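You operate a simulated robot arm through the tools that you are given. There is no shell and no other tool.

You are at the controls of a simulated robot arm. One attempt, no reset.

TASK
Switch the pad heater on, tune it warm at 65 C, then step it back to 50 C.
Fine: wait till the tuning ends; leave it on for the line; leave the roller heater alone.

The check looks at the end state, three seconds after you hand in, the way a careful person would. Anything else that was tipped, shoved, dropped, spilled or broken makes it a failure.

THE ROBOT
A 7-joint arm with a two-finger parallel gripper, fixed in place. Base frame: the origin is on the floor under the middle of its stand, x ahead of it, y to its left, z up. Readings come in mm, degrees, newtons and seconds.
It reaches about 1479 mm from its shoulder. Its first joint turns from -166.0 to 166.0 degrees. Payload 4.4 kg.
The TCP is the grasp point between the finger pads, 23 mm short of the fingertips. In the tool frame z runs along the fingers and y along their closing line. Largest opening 94 mm; finger width 38, thickness 10; the body of the gripper, 54 by 96 mm, starts 39 mm behind the TCP.
Orientation is told as [roll, pitch, yaw] about the base's x, y, z axes, in that order, counted from this pose: with the fingers straight down and closing along the base's y, the tool's x points along the base's -x, its y along +y and its z along -z.

THE INTERFACE
- The arm moves only by the tool step_arm. Its argument "commands" is a list of rows, each a list of 7 numbers: the turn, a rotation vector about the base's x, y, z in units of 5 degrees (1.0 is 5 degrees), then the shift along the base's x, y, z in units of 30 mm (1.0 is 30 mm), then the opening, from 0 (shut) to 1 (fully open). In form: [[rx, ry, rz, tx, ty, tz, jaw], ...]. A call has 1 to 20 rows; each row shifts and turns the commanded pose from where the row before left it. A call with a number of a shift or a turn outside -1 to 1 is refused whole. Rows are played at 5 a second. More than 50 mm and 8.6 degrees between two rows, or a gripper value outside its range, and nothing of the call is played. Where a pose cannot be reached the arm comes as near as it can. A force on the tool above 40 N (or 10 N above the force at the start of the call, whichever is more), or a blocked arm, ends the call early, and 0.2 s more pass. The fingers move at their own pace (about 72 mm/s each) and stop on an object; they squeeze with about 43 N. The grip force told is the motor's: it shows also when the fingers shut on nothing. Time passes only in rows, and 0.2 s behind the last, so rows that do not move let the fingers close. The reply holds the time, the measured pose of the TCP, the force on the tool along the base axes, the opening and the grip force, in the units named above and with some noise, with the torque about the TCP (base axes, N m) and any sound that the robot's microphone picked up.
- Cameras (640 x 400 px; columns grow to the right, rows downward): "scene" is fixed at [50, -647.7, 1412.6]; the picture's right is [0.94, -0.35, 0.00], its down [-0.03, -0.07, -1.00] and it looks along [0.35, 0.94, -0.08] (base axes); focal length 315 px, centre (320, 200). "wrist" rides on the gripper at [86, 16, -74] in the tool frame; the picture's right is [-0.18, 0.98, 0.00], its down [-0.58, -0.11, -0.81] and it looks along [-0.79, -0.15, 0.59] (tool axes); focal length 243 px, centre (320, 200). There is no depth. A picture from a camera that has moved, and an enlarged one, comes with that camera's place and axes in the base frame and with its lens.
- snapshot(camera): a new picture of that camera. The clock stands still meanwhile.
- inspect(camera, box): a new picture of the part [left, top, right, bottom] of that camera's present view, enlarged. The clock stands still meanwhile.
- job_done(): hands the job in; it is judged then, once.

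Nothing tells you positions but the pictures and the camera data. Unless the task says otherwise, let go and move clear before handing in.

The tools are called after "Call:" as name(argument=value, ...) on one line, values as JSON. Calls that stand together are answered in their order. step_arm: Moves the arm, as the interface text tells. Its arguments: {"type":"object","properties":{"commands":{"type":"array","items":{"type":"array","items":{"type":"number"}}}},"required":["commands"]} The other tools are called the same way: snapshot (camera) takes a picture; inspect (camera, box) takes an enlarged picture of a part of a camera's view; job_done () hands the job in.

At the start:

```text
t: 0.0
eef_pos: [572.1, 668.3, 1420.0]
orientation: [0.0, 0.0, 0.0]
force: [0.0, 0.0, -0.5]
moment: [-0.03, 0.02, 0.0]
opening: 93.8
grip_force: 0.1
```

scene: 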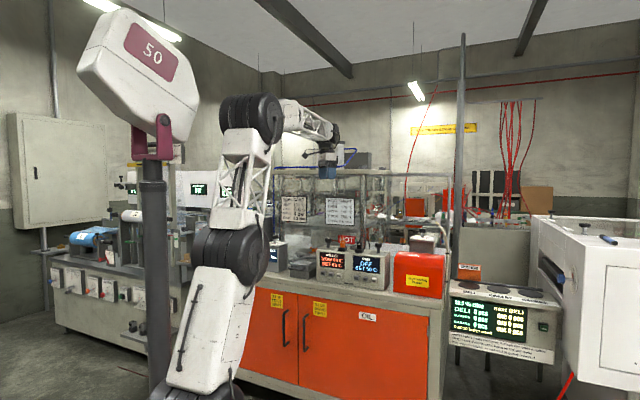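
wrist: 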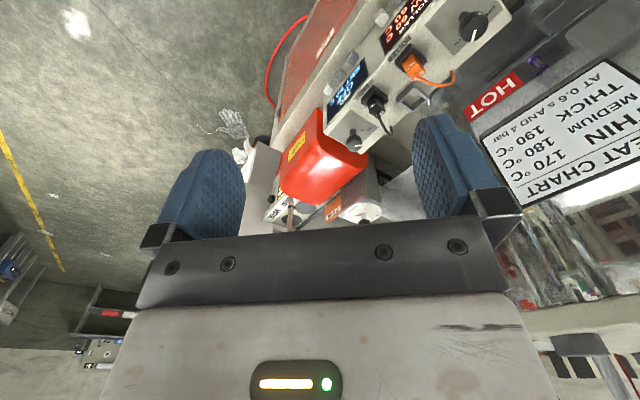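

I see a workbench with a two-display controller unit in front of the arm; I'll look closer at it before moving.

Call:
inspect(camera="scene", box=[280, 220, 460, 330])

Call:
inspect(camera="wrist", box=[260, 0, 540, 175])

Call:
inspect(camera="scene", box=[260, 180, 380, 255])

Call:
inspect(camera="scene", box=[440, 250, 580, 350])

```text
3.56 times, centred on (370, 275) of scene
camera zoom: at [50.0, -647.7, 1412.6], right [0.94, -0.35, 0.0], down [-0.03, -0.07, -1.0], along [0.35, 0.94, -0.08], focal length 1121 px, centre (142, -67)
```

zoom: 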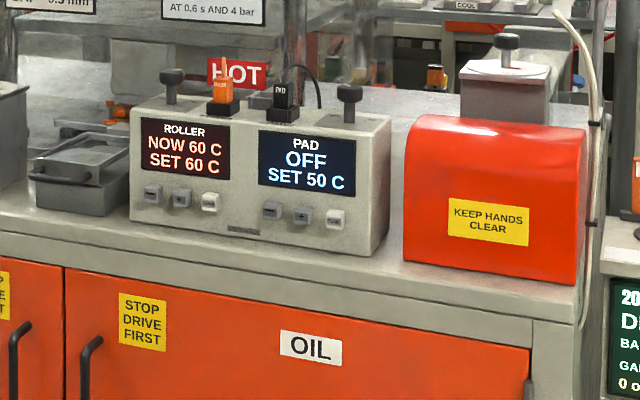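

```text
2.29 times, centred on (400, 88) of wrist
camera zoom: at [484.5, 683.6, 1494.9], right [0.18, 0.98, 0.0], down [0.58, -0.11, 0.81], along [0.79, -0.15, -0.59], focal length 555 px, centre (137, 457)
```

zoom: 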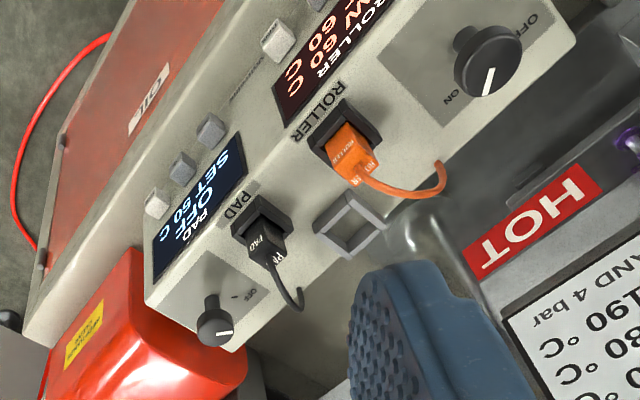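

```text
5.33 times, centred on (320, 218) of scene
camera zoom: at [50.0, -647.7, 1412.6], right [0.94, -0.35, 0.0], down [-0.03, -0.07, -1.0], along [0.35, 0.94, -0.08], focal length 1681 px, centre (320, 107)
```

zoom: 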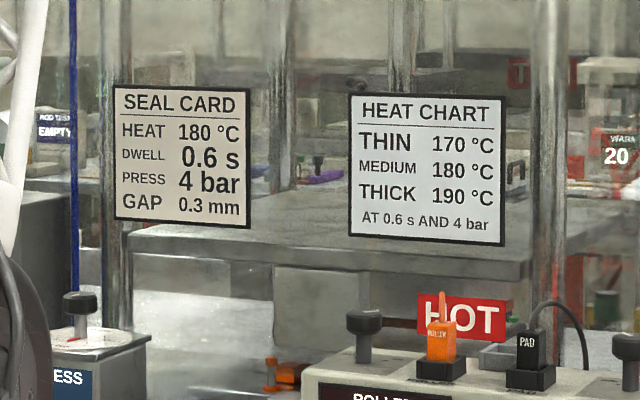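

```text
4.00 times, centred on (510, 300) of scene
camera zoom: at [50.0, -647.7, 1412.6], right [0.94, -0.35, 0.0], down [-0.03, -0.07, -1.0], along [0.35, 0.94, -0.08], focal length 1261 px, centre (-440, -200)
```

zoom: 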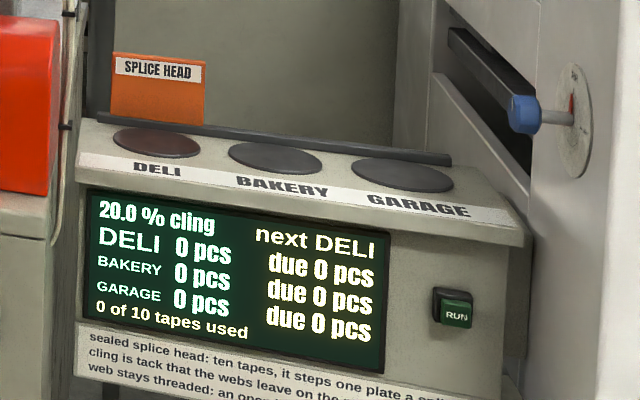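

The controller has a roller half (running at 60) and a pad half (off, set 50), each with a top knob and three front buttons. I'll zoom in on the labels and knobs.

Call:
inspect(camera="wrist", box=[320, 50, 416, 165])

Call:
inspect(camera="wrist", box=[420, 0, 520, 70])

Call:
inspect(camera="scene", box=[312, 235, 396, 292])

Call:
inspect(camera="scene", box=[345, 270, 385, 290])

```text
3.48 times, centred on (368, 108) of wrist
camera zoom: at [484.5, 683.6, 1494.9], right [0.18, 0.98, 0.0], down [0.58, -0.11, 0.81], along [0.79, -0.15, -0.59], focal length 844 px, centre (153, 522)
```

zoom: 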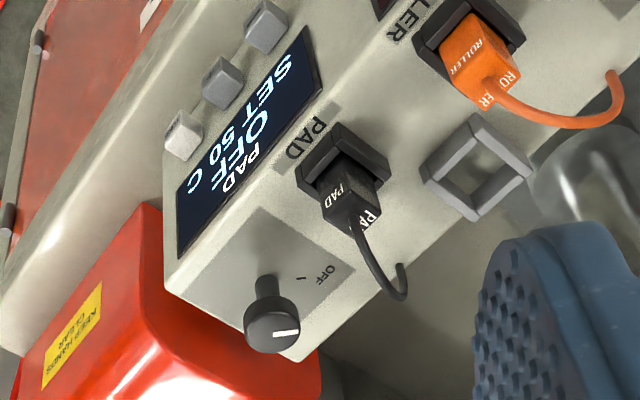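

```text
5.71 times, centred on (470, 35) of wrist
camera zoom: at [484.5, 683.6, 1494.9], right [0.18, 0.98, 0.0], down [0.58, -0.11, 0.81], along [0.79, -0.15, -0.59], focal length 1386 px, centre (-537, 1143)
```

zoom: 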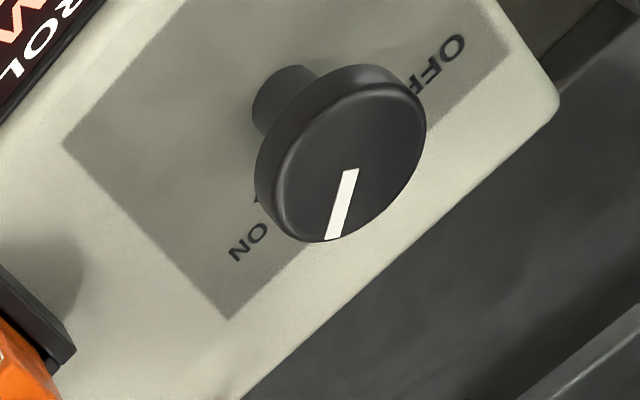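

```text
7.02 times, centred on (354, 264) of scene
camera zoom: at [50.0, -647.7, 1412.6], right [0.94, -0.35, 0.0], down [-0.03, -0.07, -1.0], along [0.35, 0.94, -0.08], focal length 2212 px, centre (81, -246)
```

zoom: 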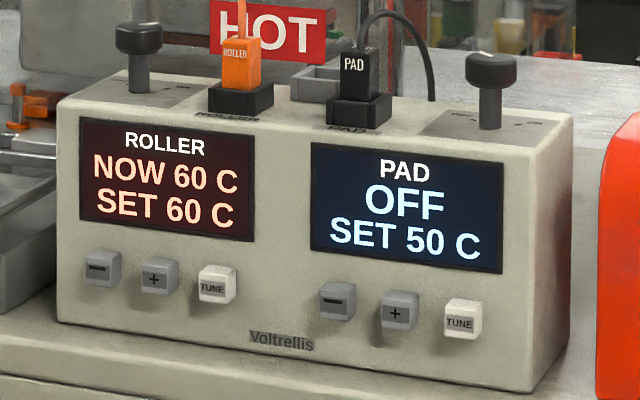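

```text
16.00 times, centred on (365, 280) of scene
camera zoom: at [50.0, -647.7, 1412.6], right [0.94, -0.35, 0.0], down [-0.03, -0.07, -1.0], along [0.35, 0.94, -0.08], focal length 5043 px, centre (-400, -1080)
```

zoom: 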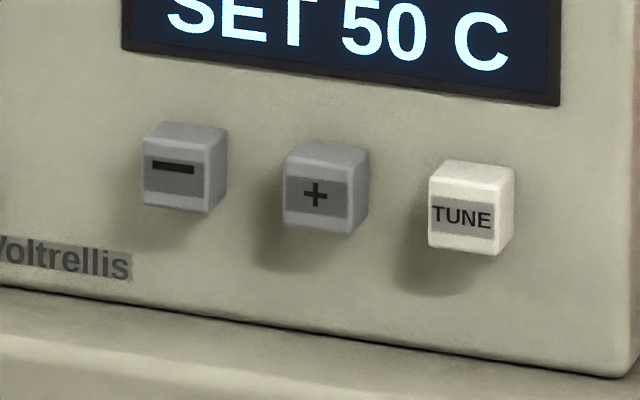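

The unit sits at an angle of about 43° to the base: pad knob near (850, 690, 1070), roller knob near (670, 890, 1055). I'll yaw the tool to face it and bring the wrist camera closer, staying well clear.

Call:
step_arm(commands=[[0, 0, 0.947, 0.552, -0.2185, -0.915, 1], [0, 0, 0.947, 0.552, -0.2185, -0.915, 1], [0, 0, 0.947, 0.552, -0.2185, -0.915, 1], [0, 0, 0.947, 0.552, -0.2185, -0.915, 1], [0, 0, 0.947, 0.552, -0.2185, -0.915, 1], [0, 0, 0.947, 0.552, -0.2185, -0.915, 1], [0, 0, 0.947, 0.552, -0.2185, -0.915, 1], [0, 0, 0.947, 0.552, -0.2185, -0.915, 1], [0, 0, 0.947, 0.552, -0.2185, -0.915, 1], [0, 0, 0, 0, 0, 0, 1]])

Call:
snapshot(camera="wrist")

Call:
snapshot(camera="scene")

```text
t: 2.2
eef_pos: [721.6, 609.3, 1171.0]
orientation: [0.0, 0.0, 42.5]
force: [0.7, -0.1, 0.1]
moment: [-0.01, 0.02, -0.01]
opening: 94.0
grip_force: 0.1
```

```text
taken
camera wrist: at [646.3, 561.5, 1246.3], right [-0.53, 0.85, 0.0], down [0.5, 0.31, 0.81], along [0.68, 0.43, -0.59], focal length 243 px, centre (320, 200)
```

wrist: 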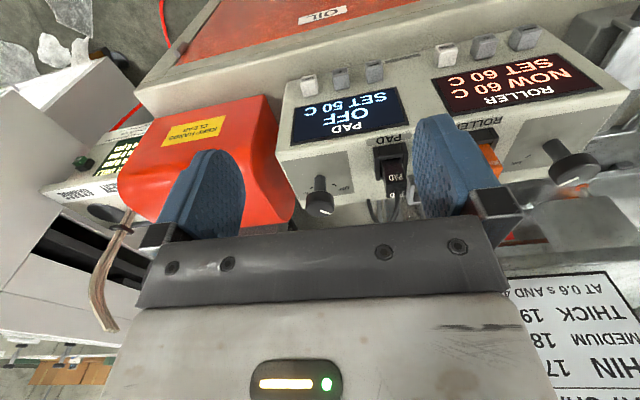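

```text
taken
```

scene: 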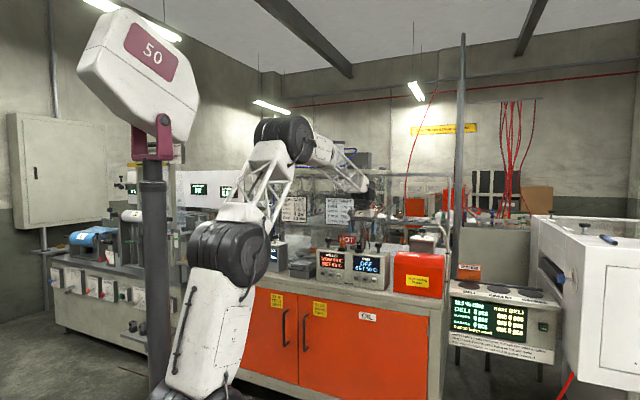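

The view is closer and upside-down; the pad knob is at about (320,200) in the wrist view. I'll zoom both views to refine position.

Call:
inspect(camera="wrist", box=[270, 130, 430, 230])

Call:
inspect(camera="wrist", box=[270, 40, 430, 140])

Call:
inspect(camera="scene", box=[300, 160, 428, 300])

Call:
inspect(camera="wrist", box=[480, 100, 640, 200])

```text
4.00 times, centred on (350, 180) of wrist
camera zoom: at [646.3, 561.5, 1246.3], right [-0.53, 0.85, 0.0], down [0.5, 0.31, 0.81], along [0.68, 0.43, -0.59], focal length 970 px, centre (200, 280)
```

zoom: 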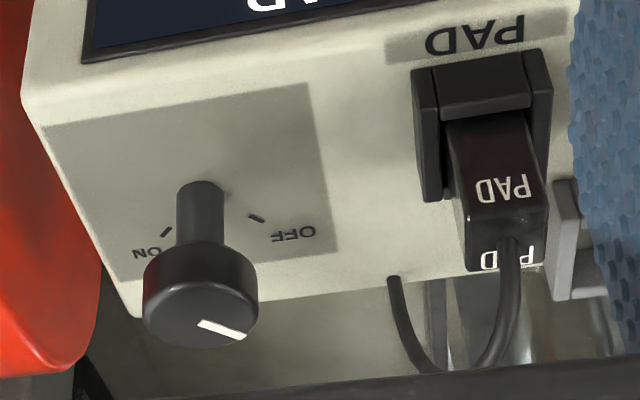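

```text
4.00 times, centred on (350, 90) of wrist
camera zoom: at [646.3, 561.5, 1246.3], right [-0.53, 0.85, 0.0], down [0.5, 0.31, 0.81], along [0.68, 0.43, -0.59], focal length 970 px, centre (200, 640)
```

zoom: 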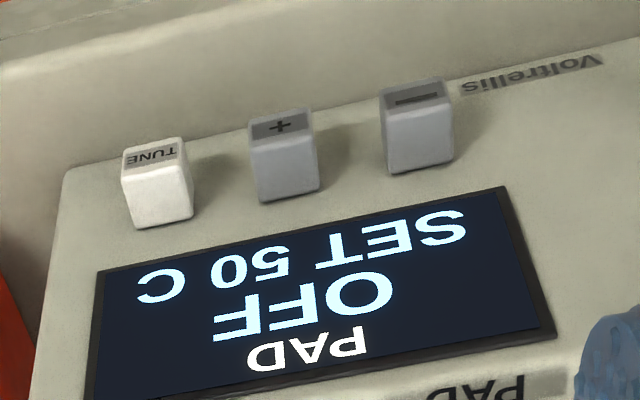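

```text
2.86 times, centred on (364, 230) of scene
camera zoom: at [50.0, -647.7, 1412.6], right [0.94, -0.35, 0.0], down [-0.03, -0.07, -1.0], along [0.35, 0.94, -0.08], focal length 901 px, centre (194, 114)
```

zoom: 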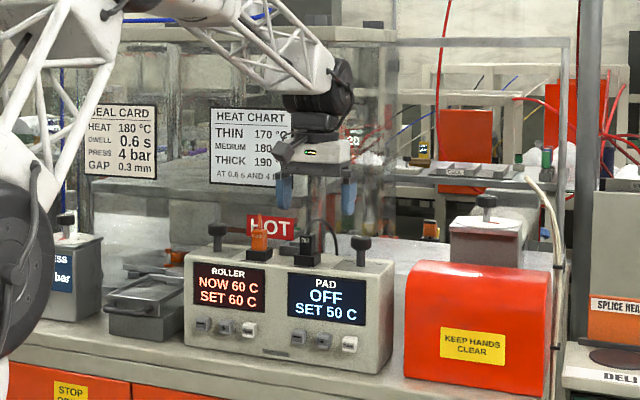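

```text
4.00 times, centred on (560, 150) of wrist
camera zoom: at [646.3, 561.5, 1246.3], right [-0.53, 0.85, 0.0], down [0.5, 0.31, 0.81], along [0.68, 0.43, -0.59], focal length 970 px, centre (-640, 400)
```

zoom: 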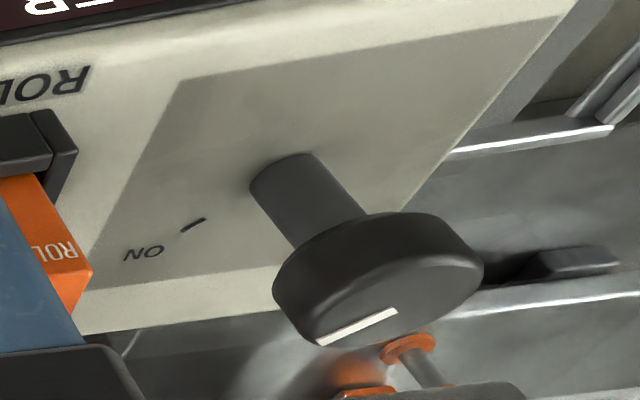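

The box is rotated 45° to the base; I put the pad knob cap (about 36 mm wide) at (860.5, 696, top 1076), its pointer at OFF (+y) and ON at +x, so a 90° clockwise turn. I'll move above the knob at a safe height with yaw 90.

Call:
step_arm(commands=[[0, 0, 0.95, 0.463, 0.289, 0, 0.75], [0, 0, 0.95, 0.463, 0.289, 0, 0.75], [0, 0, 0.95, 0.463, 0.289, 0, 0.75], [0, 0, 0.95, 0.463, 0.289, 0, 0.75], [0, 0, 0.95, 0.463, 0.289, 0, 0.75], [0, 0, 0.95, 0.463, 0.289, 0, 0.75], [0, 0, 0.95, 0.463, 0.289, 0, 0.75], [0, 0, 0.95, 0.463, 0.289, 0, 0.75], [0, 0, 0.95, 0.463, 0.289, 0, 0.75], [0, 0, 0.95, 0.463, 0.289, 0, 0.75], [0, 0, 0, 0, 0, 0, 0.75]])

Call:
snapshot(camera="wrist")

Call:
inspect(camera="scene", box=[300, 160, 460, 300])

```text
t: 4.6
eef_pos: [859.1, 697.5, 1172.3]
orientation: [0.0, -0.1, 90.2]
force: [-1.1, -0.9, 0.6]
moment: [0.0, -0.01, -0.01]
opening: 70.4
grip_force: 0.1
```

```text
taken
camera wrist: at [843.5, 608.9, 1247.3], right [-0.98, 0.18, 0.0], down [0.11, 0.58, 0.81], along [0.15, 0.79, -0.59], focal length 243 px, centre (320, 200)
```

wrist: 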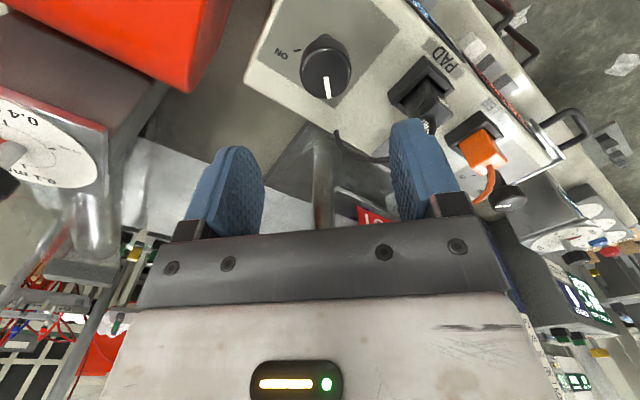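

```text
2.86 times, centred on (380, 230) of scene
camera zoom: at [50.0, -647.7, 1412.6], right [0.94, -0.35, 0.0], down [-0.03, -0.07, -1.0], along [0.35, 0.94, -0.08], focal length 901 px, centre (149, 114)
```

zoom: 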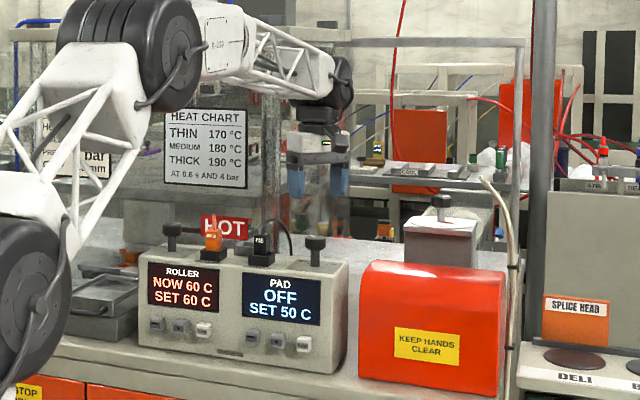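

The hand is over the knob area. I'll zoom into the knob to refine its centre.

Call:
inspect(camera="wrist", box=[246, 20, 406, 120])

Call:
inspect(camera="wrist", box=[300, 50, 540, 200])

```text
4.00 times, centred on (326, 70) of wrist
camera zoom: at [843.5, 608.9, 1247.3], right [-0.98, 0.18, 0.0], down [0.11, 0.58, 0.81], along [0.15, 0.79, -0.59], focal length 970 px, centre (296, 720)
```

zoom: 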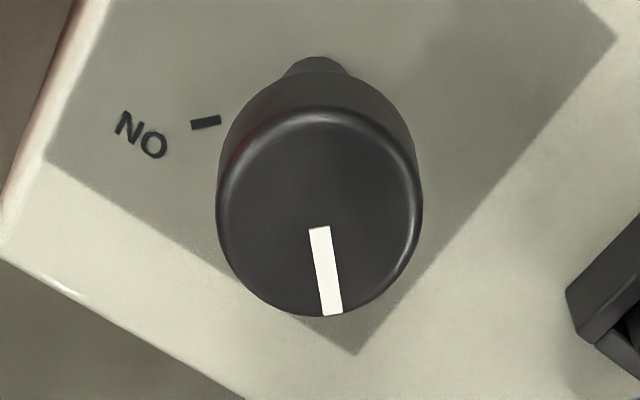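

```text
2.67 times, centred on (420, 125) of wrist
camera zoom: at [843.5, 608.9, 1247.3], right [-0.98, 0.18, 0.0], down [0.11, 0.58, 0.81], along [0.15, 0.79, -0.59], focal length 647 px, centre (53, 400)
```

zoom: 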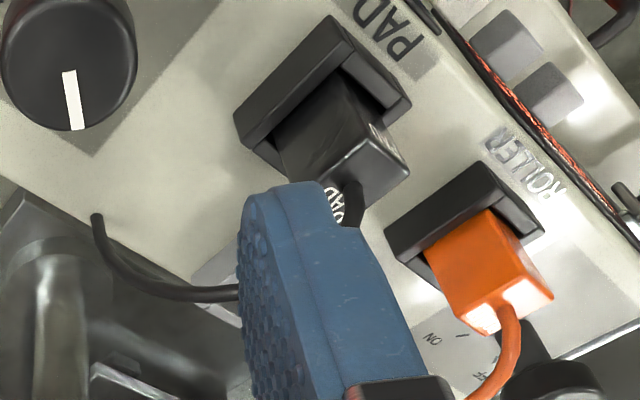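

The two wrist views agree on a knob centre near (854.5, 692.5), top at about 1078. I'll shift slightly and lower to just above the knob, then check alignment.

Call:
step_arm(commands=[[0, 0, 0, -0.06, -0.033, -0.6, 0.62], [0, 0, 0, -0.06, -0.033, -0.6, 0.62], [0, 0, 0, -0.06, -0.033, -0.6, 0.62], [0, 0, 0, 0, 0, 0, 0.62]])

Call:
snapshot(camera="wrist")

Call:
inspect(camera="scene", box=[330, 200, 426, 260])

```text
t: 5.6
eef_pos: [854.0, 694.2, 1118.7]
orientation: [-0.1, 0.0, 90.1]
force: [0.4, -0.9, 0.4]
moment: [-0.01, 0.03, -0.03]
opening: 58.5
grip_force: 0.0
```

```text
taken
camera wrist: at [837.6, 605.6, 1193.1], right [-0.98, 0.18, 0.0], down [0.11, 0.58, 0.81], along [0.15, 0.79, -0.59], focal length 243 px, centre (320, 200)
```

wrist: 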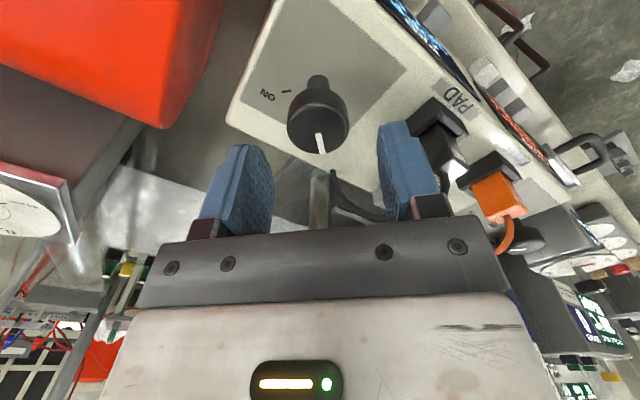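

```text
6.67 times, centred on (378, 230) of scene
camera zoom: at [50.0, -647.7, 1412.6], right [0.94, -0.35, 0.0], down [-0.03, -0.07, -1.0], along [0.35, 0.94, -0.08], focal length 2101 px, centre (-67, 0)
```

zoom: 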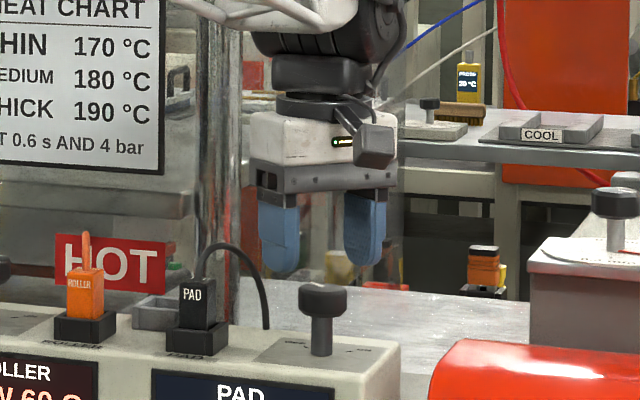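

Aligned in the scene view. I'll zoom the wrist view to confirm the knob centre.

Call:
inspect(camera="wrist", box=[240, 60, 400, 160])

```text
4.00 times, centred on (320, 110) of wrist
camera zoom: at [837.6, 605.6, 1193.1], right [-0.98, 0.18, 0.0], down [0.11, 0.58, 0.81], along [0.15, 0.79, -0.59], focal length 970 px, centre (320, 560)
```

zoom: 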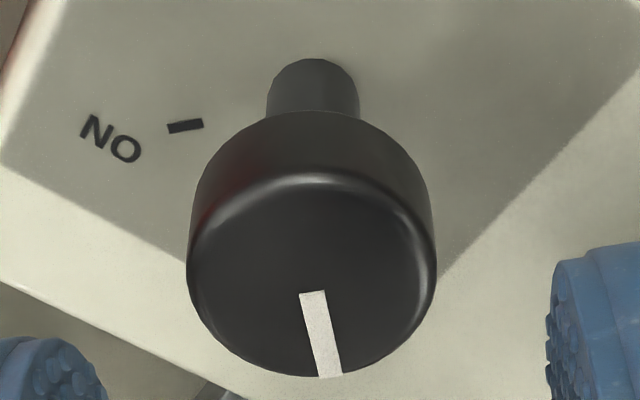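

Knob is within 1 mm of the TCP line. Lowering to cap level (TCP about 1069), then closing gently.

Call:
step_arm(commands=[[0, 0, 0, 0.01, 0.01, -0.6, 0.62], [0, 0, 0, 0.01, 0.01, -0.6, 0.62], [0, 0, 0, 0, 0.0, -0.47, 0.62], [0, 0, 0, 0, 0, 0, 0.62]])

Call:
snapshot(camera="wrist")

Call:
inspect(camera="scene", box=[330, 200, 426, 260])

```text
t: 6.6
eef_pos: [853.7, 694.9, 1067.5]
orientation: [0.0, 0.0, 90.1]
force: [-0.4, -0.2, -0.8]
moment: [-0.02, 0.0, 0.0]
opening: 58.2
grip_force: 0.0
```

```text
taken
camera wrist: at [837.8, 606.5, 1142.5], right [-0.98, 0.18, 0.0], down [0.11, 0.58, 0.81], along [0.15, 0.79, -0.59], focal length 243 px, centre (320, 200)
```

wrist: 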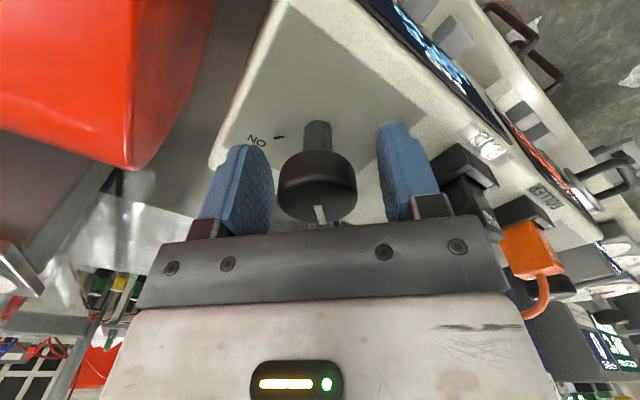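

```text
6.67 times, centred on (378, 230) of scene
camera zoom: at [50.0, -647.7, 1412.6], right [0.94, -0.35, 0.0], down [-0.03, -0.07, -1.0], along [0.35, 0.94, -0.08], focal length 2101 px, centre (-67, 0)
```

zoom: 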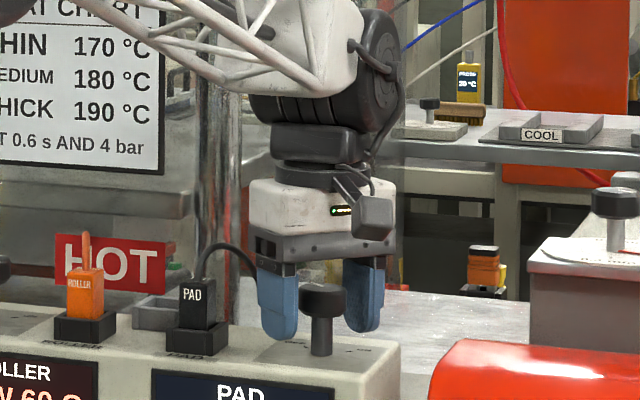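

The cap sits between the finger pads. Closing on it now.

Call:
step_arm(commands=[[0, 0, 0, 0, 0, 0, 0.45], [0, 0, 0, 0, 0, 0, 0.4], [0, 0, 0, 0, 0, 0, 0.35], [0, 0, 0, 0, 0, 0, 0.2], [0, 0, 0, 0, 0, 0, 0.1], [0, 0, 0, 0, 0, 0, 0.1]])

Call:
snapshot(camera="wrist")

```text
t: 8.0
eef_pos: [856.5, 694.7, 1066.7]
orientation: [0.2, 0.0, 90.1]
force: [34.8, 7.6, -1.1]
moment: [0.52, -0.13, 0.0]
opening: 35.4
grip_force: 45.3
```

```text
taken
camera wrist: at [838.7, 606.2, 1142.6], right [-0.98, 0.18, 0.0], down [0.11, 0.58, 0.81], along [0.15, 0.79, -0.59], focal length 243 px, centre (320, 200)
```

wrist: 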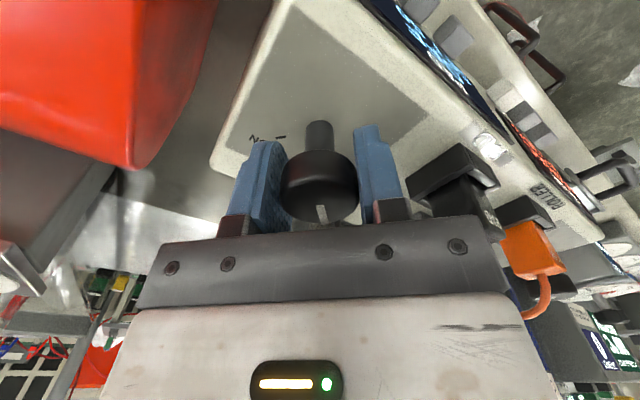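

The grip is holding but pulls about 35 N along +x, so the true centre is slightly further +x. I'll nudge the command to relieve it.

Call:
step_arm(commands=[[0, 0, 0, 0.025, 0, 0, 0.1], [0, 0, 0, 0.025, 0, 0, 0.1]])

```text
t: 8.6
eef_pos: [855.8, 694.3, 1067.5]
orientation: [0.1, 0.2, 90.1]
force: [-15.7, -21.1, 3.1]
moment: [0.08, 0.15, 0.02]
opening: 35.1
grip_force: 45.2
```

Call:
step_arm(commands=[[0, 0, 0, -0.015, -0.017, 0, 0.1], [0, 0, 0, 0, 0, 0, 0.1]])

```text
t: 9.2
eef_pos: [856.6, 694.2, 1068.0]
orientation: [0.0, -0.1, 90.2]
force: [-18.5, -8.8, -0.2]
moment: [-0.96, 0.05, -0.01]
opening: 35.4
grip_force: 45.3
```

Call:
step_arm(commands=[[0, 0, 0, -0.015, -0.005, 0, 0.1], [0, 0, 0, 0, 0, 0, 0.1]])

```text
t: 9.8
eef_pos: [855.6, 693.8, 1067.3]
orientation: [0.0, 0.1, 90.1]
force: [-11.4, 2.4, -5.9]
moment: [0.0, -0.02, 0.0]
opening: 35.4
grip_force: 44.6
```

Forces are now small. I'll start turning clockwise (−z) in small batches, watching the force.

Call:
step_arm(commands=[[0, 0, -0.8, -0.005, 0, 0, 0.1], [0, 0, -0.8, 0, 0, 0, 0.1], [0, 0, -0.8, 0, 0, 0, 0.1], [0, 0, -0.8, 0, 0, 0, 0.1]])

Call:
inspect(camera="wrist", box=[240, 100, 400, 240])

```text
t: 10.8
eef_pos: [855.9, 694.1, 1067.2]
orientation: [0.0, 0.1, 74.2]
force: [-9.6, 16.7, -8.8]
moment: [-0.23, 0.14, -0.02]
opening: 35.1
grip_force: 45.7
```

```text
2.86 times, centred on (320, 170) of wrist
camera zoom: at [815.7, 614.0, 1142.8], right [-0.89, 0.45, 0.0], down [0.26, 0.53, 0.81], along [0.36, 0.72, -0.59], focal length 693 px, centre (320, 286)
```

zoom: 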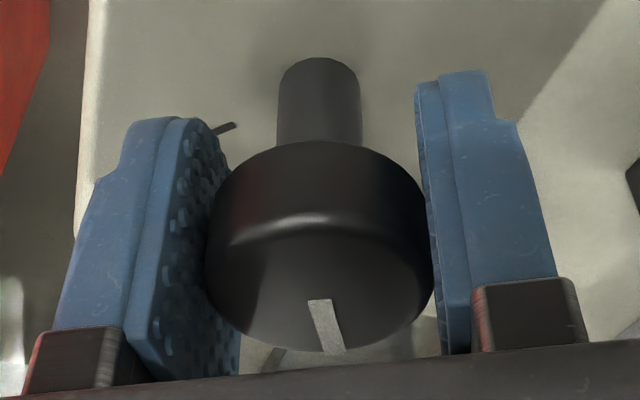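

The knob turns with the fingers. Continuing with small corrections.

Call:
step_arm(commands=[[0, 0, -0.8, -0.006, 0.013, -0.005, 0.1], [0, 0, -0.8, 0, 0, 0, 0.1], [0, 0, -0.8, 0, 0, 0, 0.1], [0, 0, -0.8, 0, 0, 0, 0.1]])

```text
t: 11.8
eef_pos: [856.1, 694.1, 1068.5]
orientation: [0.0, -0.1, 58.1]
force: [-3.7, 10.6, -9.2]
moment: [0.06, 0.04, -0.01]
opening: 35.1
grip_force: 45.1
```

Call:
step_arm(commands=[[0, 0, -0.8, 0, 0.007, -0.006, 0.1], [0, 0, -0.8, 0, 0, 0, 0.1], [0, 0, -0.8, 0, 0, 0, 0.1], [0, 0, -0.8, 0, 0, 0, 0.1]])

Call:
inspect(camera="wrist", box=[240, 100, 400, 240])

Call:
inspect(camera="scene", box=[312, 215, 408, 290])

```text
t: 12.8
eef_pos: [856.0, 694.6, 1067.1]
orientation: [0.0, 0.1, 42.0]
force: [6.3, 7.7, -6.9]
moment: [-0.42, 0.46, 0.02]
opening: 35.3
grip_force: 45.0
```

```text
2.86 times, centred on (320, 170) of wrist
camera zoom: at [780.2, 646.6, 1142.8], right [-0.52, 0.85, 0.0], down [0.5, 0.31, 0.81], along [0.69, 0.42, -0.59], focal length 693 px, centre (320, 286)
```

zoom: 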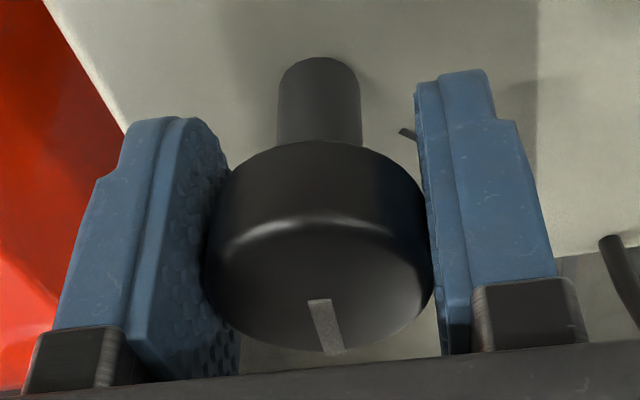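

```text
5.33 times, centred on (360, 252) of scene
camera zoom: at [50.0, -647.7, 1412.6], right [0.94, -0.35, 0.0], down [-0.03, -0.07, -1.0], along [0.35, 0.94, -0.08], focal length 1681 px, centre (107, -80)
```

zoom: 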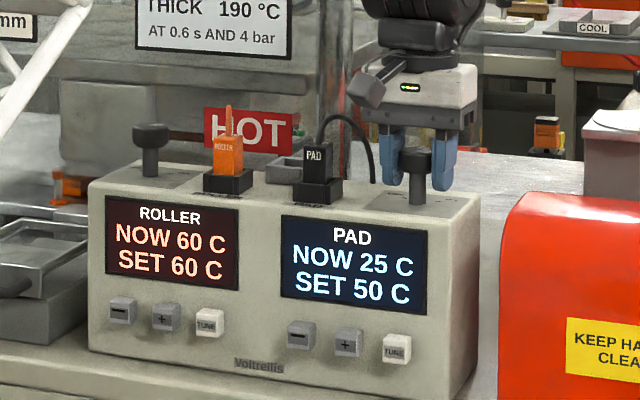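

The pad display now reads NOW 25 / SET 50, so it's on; I'll finish the turn fully to the ON mark.

Call:
step_arm(commands=[[0, 0, -0.84, 0.005, 0.005, -0.005, 0.1], [0, 0, -0.84, 0, 0, 0, 0.1], [0, 0, -0.84, 0, 0, 0, 0.1], [0, 0, -0.84, 0, 0, 0, 0.1], [0, 0, -0.84, 0, 0, 0, 0.1]])

Call:
inspect(camera="wrist", box=[240, 100, 400, 240])

```text
t: 14.0
eef_pos: [855.2, 694.6, 1067.8]
orientation: [0.0, 0.0, 21.0]
force: [3.1, -13.4, -4.8]
moment: [-0.03, 0.1, 0.04]
opening: 35.5
grip_force: 45.0
```

```text
2.86 times, centred on (320, 170) of wrist
camera zoom: at [768.9, 676.5, 1142.8], right [-0.18, 0.98, 0.0], down [0.58, 0.11, 0.81], along [0.79, 0.15, -0.59], focal length 693 px, centre (320, 286)
```

zoom: 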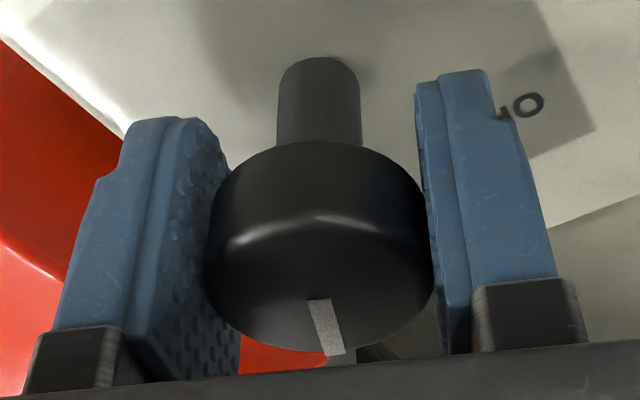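

Call:
step_arm(commands=[[0, 0, -0.8, 0, -0.006, 0, 0.1], [0, 0, -0.8, 0, 0, 0, 0.1], [0, 0, -0.8, 0, 0, 0, 0.1], [0, 0, -0.8, 0, 0, 0, 0.1], [0, 0, -0.8, 0, 0, 0, 0.1]])

Call:
inspect(camera="wrist", box=[240, 100, 400, 240])

Call:
inspect(camera="scene", box=[312, 215, 408, 290])

```text
t: 15.2
eef_pos: [855.6, 692.8, 1066.6]
orientation: [0.0, 0.1, 1.0]
force: [4.6, -18.7, -6.6]
moment: [0.01, 0.4, 0.03]
opening: 35.4
grip_force: 45.0
```

```text
2.86 times, centred on (320, 170) of wrist
camera zoom: at [768.7, 706.8, 1142.9], right [0.17, 0.99, 0.0], down [0.58, -0.1, 0.81], along [0.8, -0.13, -0.59], focal length 693 px, centre (320, 286)
```

zoom: 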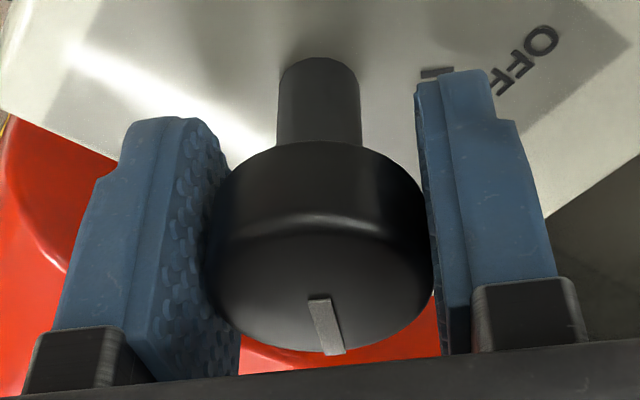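

```text
5.33 times, centred on (360, 252) of scene
camera zoom: at [50.0, -647.7, 1412.6], right [0.94, -0.35, 0.0], down [-0.03, -0.07, -1.0], along [0.35, 0.94, -0.08], focal length 1681 px, centre (107, -80)
```

zoom: 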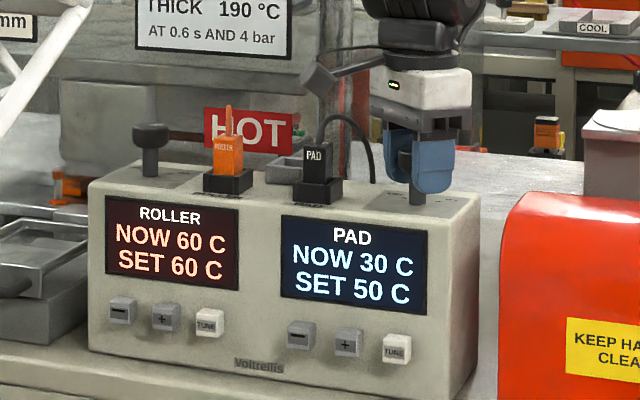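

The knob is at ON and the pad is heating (NOW 30). I'll release and lift straight up.

Call:
step_arm(commands=[[0, 0, 0, 0, 0, 0, 0.45], [0, 0, 0, 0, 0, 0, 0.62], [0, 0, 0, 0, 0, 0, 0.62], [0, 0, 0, 0, 0, 0.5, 0.62], [0, 0, 0, 0, 0, 1, 0.62], [0, 0, 0, 0, 0, 1, 0.62], [0, 0, 0, 0, 0, 0, 0.62]])

Call:
snapshot(camera="wrist")

Call:
inspect(camera="scene", box=[312, 215, 408, 290])

```text
t: 16.8
eef_pos: [856.5, 693.3, 1142.4]
orientation: [0.0, 0.0, 1.1]
force: [-0.6, -0.9, 0.2]
moment: [0.01, -0.01, -0.02]
opening: 58.3
grip_force: 0.1
```

```text
taken
camera wrist: at [768.8, 707.1, 1218.7], right [0.17, 0.99, 0.0], down [0.58, -0.1, 0.81], along [0.8, -0.13, -0.59], focal length 243 px, centre (320, 200)
```

wrist: 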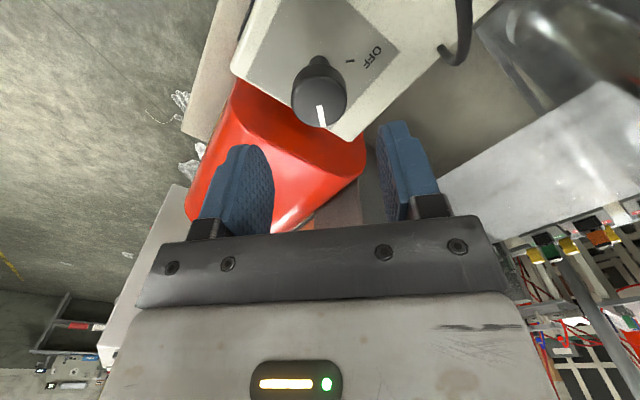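

```text
5.33 times, centred on (360, 252) of scene
camera zoom: at [50.0, -647.7, 1412.6], right [0.94, -0.35, 0.0], down [-0.03, -0.07, -1.0], along [0.35, 0.94, -0.08], focal length 1681 px, centre (107, -80)
```

zoom: 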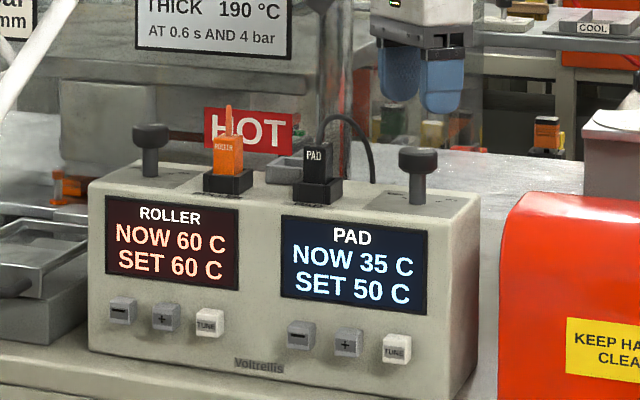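

The pointer is on ON and the pad is warming. Next I back away from the unit and face it at yaw 45.

Call:
step_arm(commands=[[0, 0, 0.976, -0.789, -0.55, 0, 0.4], [0, 0, 0.976, -0.789, -0.55, 0, 0.2], [0, 0, 0.976, -0.789, -0.55, 0, 0.0], [0, 0, 0.976, -0.789, -0.55, 0, 0.0], [0, 0, 0.976, -0.789, -0.55, 0, 0.0], [0, 0, 0.976, -0.789, -0.55, 0, 0.0], [0, 0, 0.976, -0.789, -0.55, 0, 0.0], [0, 0, 0.976, -0.789, -0.55, 0, 0.0], [0, 0, 0.976, -0.789, -0.55, 0, 0.0], [0, 0, 0, 0, 0, 0, 0]])

Call:
snapshot(camera="wrist")

Call:
snapshot(camera="scene")

```text
t: 19.0
eef_pos: [642.2, 544.5, 1143.8]
orientation: [0.0, 0.0, 45.0]
force: [0.0, 0.4, -0.6]
moment: [0.02, -0.03, 0.01]
opening: 0.1
grip_force: 42.6
```

```text
taken
camera wrist: at [568.9, 493.7, 1218.0], right [-0.57, 0.82, 0.0], down [0.49, 0.34, 0.81], along [0.66, 0.46, -0.59], focal length 243 px, centre (320, 200)
```

wrist: 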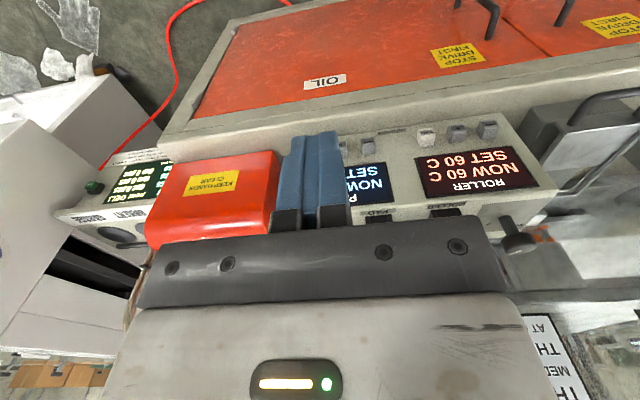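

```text
taken
```

scene: 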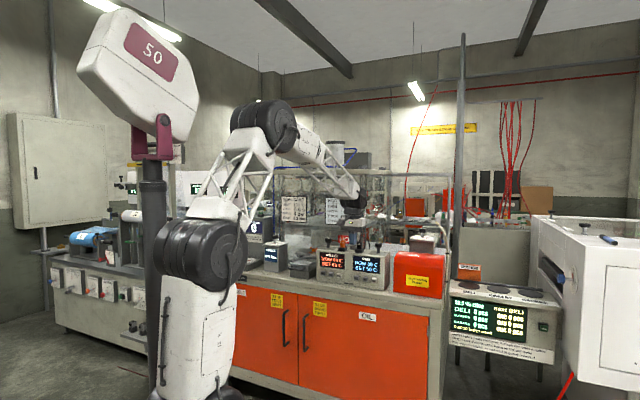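

Clear of the unit. Now tilting the tool 40° toward the front panel while lowering in front of it.

Call:
step_arm(commands=[[0.707, -0.707, 0, 0, 0, -0.758, 0], [0.707, -0.707, 0, 0, 0, -0.758, 0], [0.707, -0.707, 0, 0, 0, -0.758, 0], [0.707, -0.707, 0, 0, 0, -0.758, 0], [0.707, -0.707, 0, 0, 0, -0.758, 0], [0.707, -0.707, 0, 0, 0, -0.758, 0], [0.707, -0.707, 0, 0, 0, -0.758, 0], [0.707, -0.707, 0, 0, 0, -0.758, 0], [0, 0, 0, 0, 0, 0, 0]])

Call:
snapshot(camera="wrist")

Call:
inspect(camera="scene", box=[280, 180, 440, 320])

```text
t: 21.0
eef_pos: [641.6, 545.9, 960.4]
orientation: [0.0, -40.0, 45.1]
force: [0.4, -0.7, 0.0]
moment: [0.0, 0.01, 0.0]
opening: 0.0
grip_force: 42.3
```

```text
taken
camera wrist: at [549.2, 474.8, 962.8], right [-0.6, 0.79, 0.12], down [0.02, -0.13, 0.99], along [0.8, 0.59, 0.06], focal length 243 px, centre (320, 200)
```

wrist: 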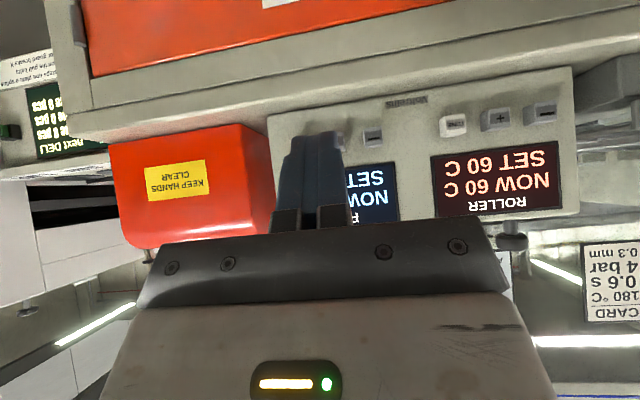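

```text
2.86 times, centred on (360, 250) of scene
camera zoom: at [50.0, -647.7, 1412.6], right [0.94, -0.35, 0.0], down [-0.03, -0.07, -1.0], along [0.35, 0.94, -0.08], focal length 901 px, centre (206, 57)
```

zoom: 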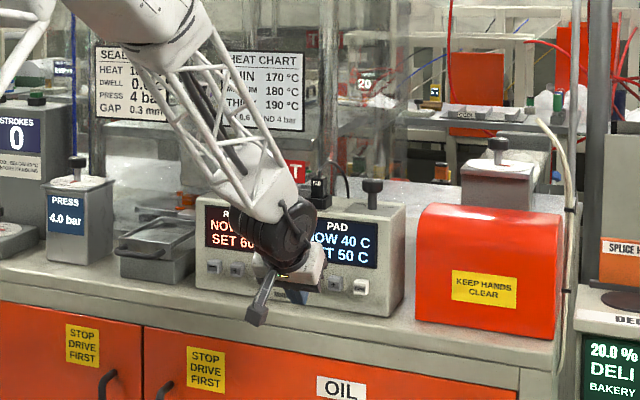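

I have a good frontal view; the fingers hide the pad "+" button. Zooming to measure button positions.

Call:
inspect(camera="wrist", box=[260, 90, 420, 230])

Call:
inspect(camera="wrist", box=[420, 60, 600, 220])

Call:
inspect(camera="scene", box=[330, 240, 400, 300])

```text
2.86 times, centred on (340, 160) of wrist
camera zoom: at [549.2, 474.8, 962.8], right [-0.6, 0.79, 0.12], down [0.02, -0.13, 0.99], along [0.8, 0.59, 0.06], focal length 693 px, centre (263, 314)
```

zoom: 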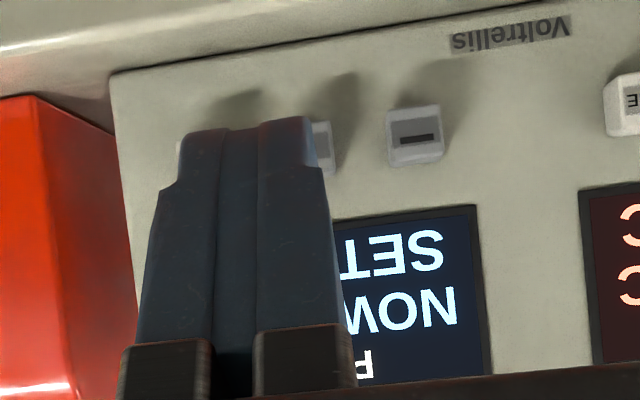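

```text
2.50 times, centred on (510, 140) of wrist
camera zoom: at [549.2, 474.8, 962.8], right [-0.6, 0.79, 0.12], down [0.02, -0.13, 0.99], along [0.8, 0.59, 0.06], focal length 606 px, centre (-155, 350)
```

zoom: 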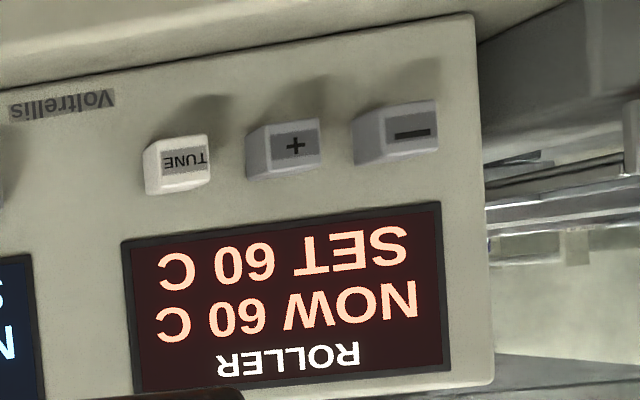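

```text
6.67 times, centred on (365, 270) of scene
camera zoom: at [50.0, -647.7, 1412.6], right [0.94, -0.35, 0.0], down [-0.03, -0.07, -1.0], along [0.35, 0.94, -0.08], focal length 2101 px, centre (20, -267)
```

zoom: 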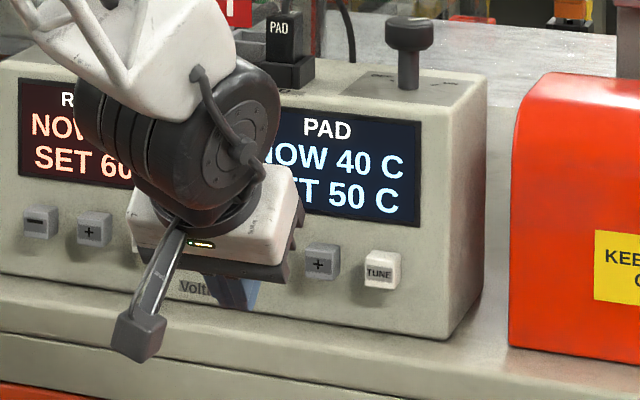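

Button centres: "+" near row offset 70, TUNE 116, "−" 24, all at z≈910, front plane depth ≈1023. Moving to about 30 mm standoff in front of "+".

Call:
step_arm(commands=[[0, 0, 0, 0.729, 0.7125, -0.395, 0], [0, 0, 0, 0.729, 0.7125, -0.395, 0], [0, 0, 0, 0.729, 0.7125, -0.395, 0], [0, 0, 0, 0.729, 0.7125, -0.395, 0], [0, 0, 0, 0, 0, 0, 0]])

Call:
snapshot(camera="wrist")

Call:
inspect(camera="scene", box=[310, 220, 410, 320])

```text
t: 22.2
eef_pos: [729.2, 630.7, 912.2]
orientation: [0.0, -40.0, 45.1]
force: [-0.4, -0.2, -0.5]
moment: [0.0, 0.01, 0.03]
opening: 0.0
grip_force: 42.4
```

```text
taken
camera wrist: at [636.1, 560.3, 914.5], right [-0.6, 0.79, 0.12], down [0.03, -0.13, 0.99], along [0.8, 0.59, 0.06], focal length 243 px, centre (320, 200)
```

wrist: 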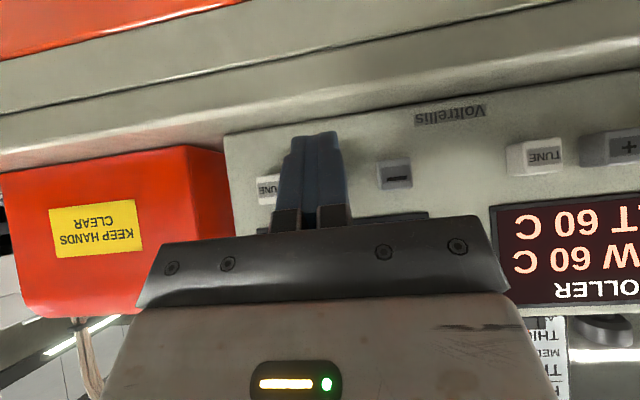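

```text
4.00 times, centred on (360, 270) of scene
camera zoom: at [50.0, -647.7, 1412.6], right [0.94, -0.35, 0.0], down [-0.03, -0.07, -1.0], along [0.35, 0.94, -0.08], focal length 1261 px, centre (160, -80)
```

zoom: 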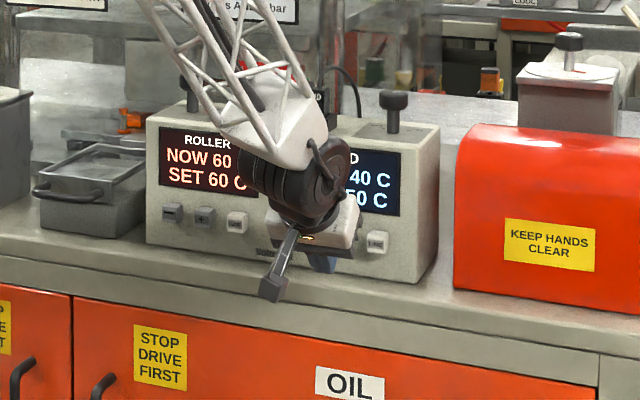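

Let me zoom to check finger alignment with "+" between TUNE and "−".

Call:
inspect(camera="wrist", box=[230, 110, 430, 235])

Call:
inspect(camera="scene", box=[340, 250, 390, 295])

```text
3.20 times, centred on (330, 172) of wrist
camera zoom: at [636.1, 560.3, 914.5], right [-0.6, 0.79, 0.12], down [0.03, -0.13, 0.99], along [0.8, 0.59, 0.06], focal length 776 px, centre (288, 288)
```

zoom: 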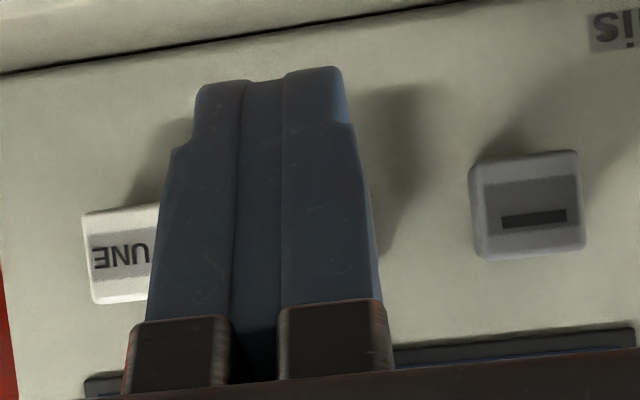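

```text
8.89 times, centred on (365, 272) of scene
camera zoom: at [50.0, -647.7, 1412.6], right [0.94, -0.35, 0.0], down [-0.03, -0.07, -1.0], along [0.35, 0.94, -0.08], focal length 2802 px, centre (-80, -444)
```

zoom: 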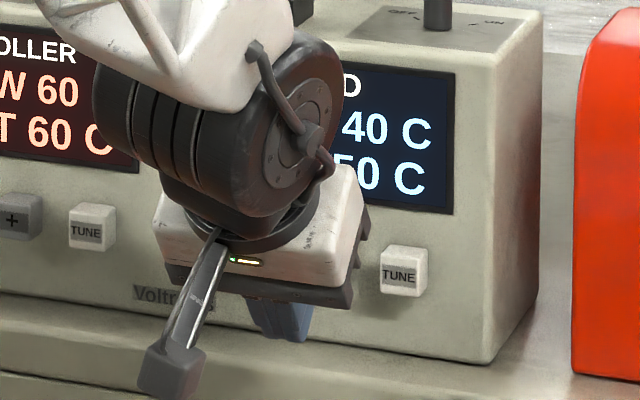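

Aligned with "+" within a millimetre or so. Advancing slowly toward it.

Call:
step_arm(commands=[[0, 0, 0, 0.236, 0.236, 0.022, 0], [0, 0, 0, 0.236, 0.236, 0.022, 0], [0, 0, 0, 0.189, 0.189, 0.022, 0], [0, 0, 0, 0, 0, 0, 0]])

Call:
inspect(camera="wrist", box=[230, 110, 430, 235])

Call:
inspect(camera="scene", box=[340, 250, 390, 295])

```text
t: 23.2
eef_pos: [749.8, 650.7, 914.2]
orientation: [0.0, -40.1, 45.0]
force: [-0.6, -0.2, -0.1]
moment: [-0.03, 0.01, -0.01]
opening: 0.0
grip_force: 42.0
```

```text
3.20 times, centred on (330, 172) of wrist
camera zoom: at [656.8, 580.2, 917.3], right [-0.6, 0.79, 0.12], down [0.03, -0.13, 0.99], along [0.8, 0.59, 0.06], focal length 776 px, centre (288, 288)
```

zoom: 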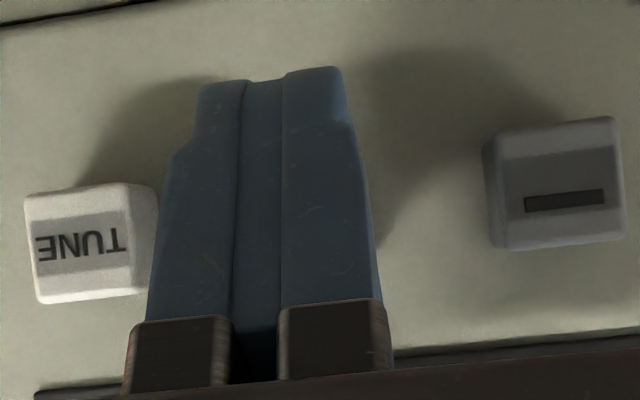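

```text
8.89 times, centred on (365, 272) of scene
camera zoom: at [50.0, -647.7, 1412.6], right [0.94, -0.35, 0.0], down [-0.03, -0.07, -1.0], along [0.35, 0.94, -0.08], focal length 2802 px, centre (-80, -444)
```

zoom: 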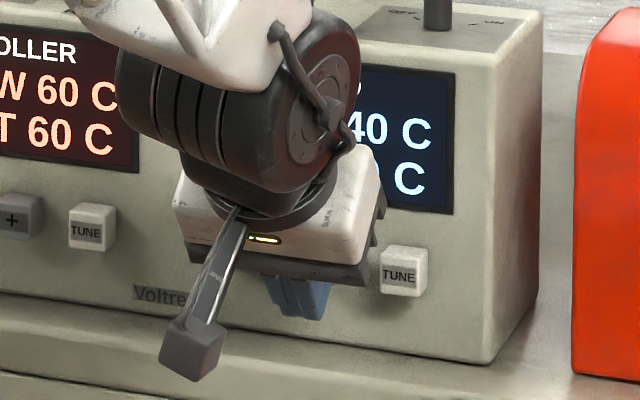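

Call:
step_arm(commands=[[0, 0, 0, 0.047, 0.047, 0, 0], [0, 0, 0, 0.047, 0.047, 0, 0], [0, 0, 0, 0.047, 0.047, 0, 0]])

```text
t: 24.0
eef_pos: [754.3, 653.8, 914.5]
orientation: [-0.1, -39.9, 45.1]
force: [-19.5, -18.3, 4.5]
moment: [-0.09, -0.04, 0.06]
opening: 0.1
grip_force: 42.1
heard: click
```

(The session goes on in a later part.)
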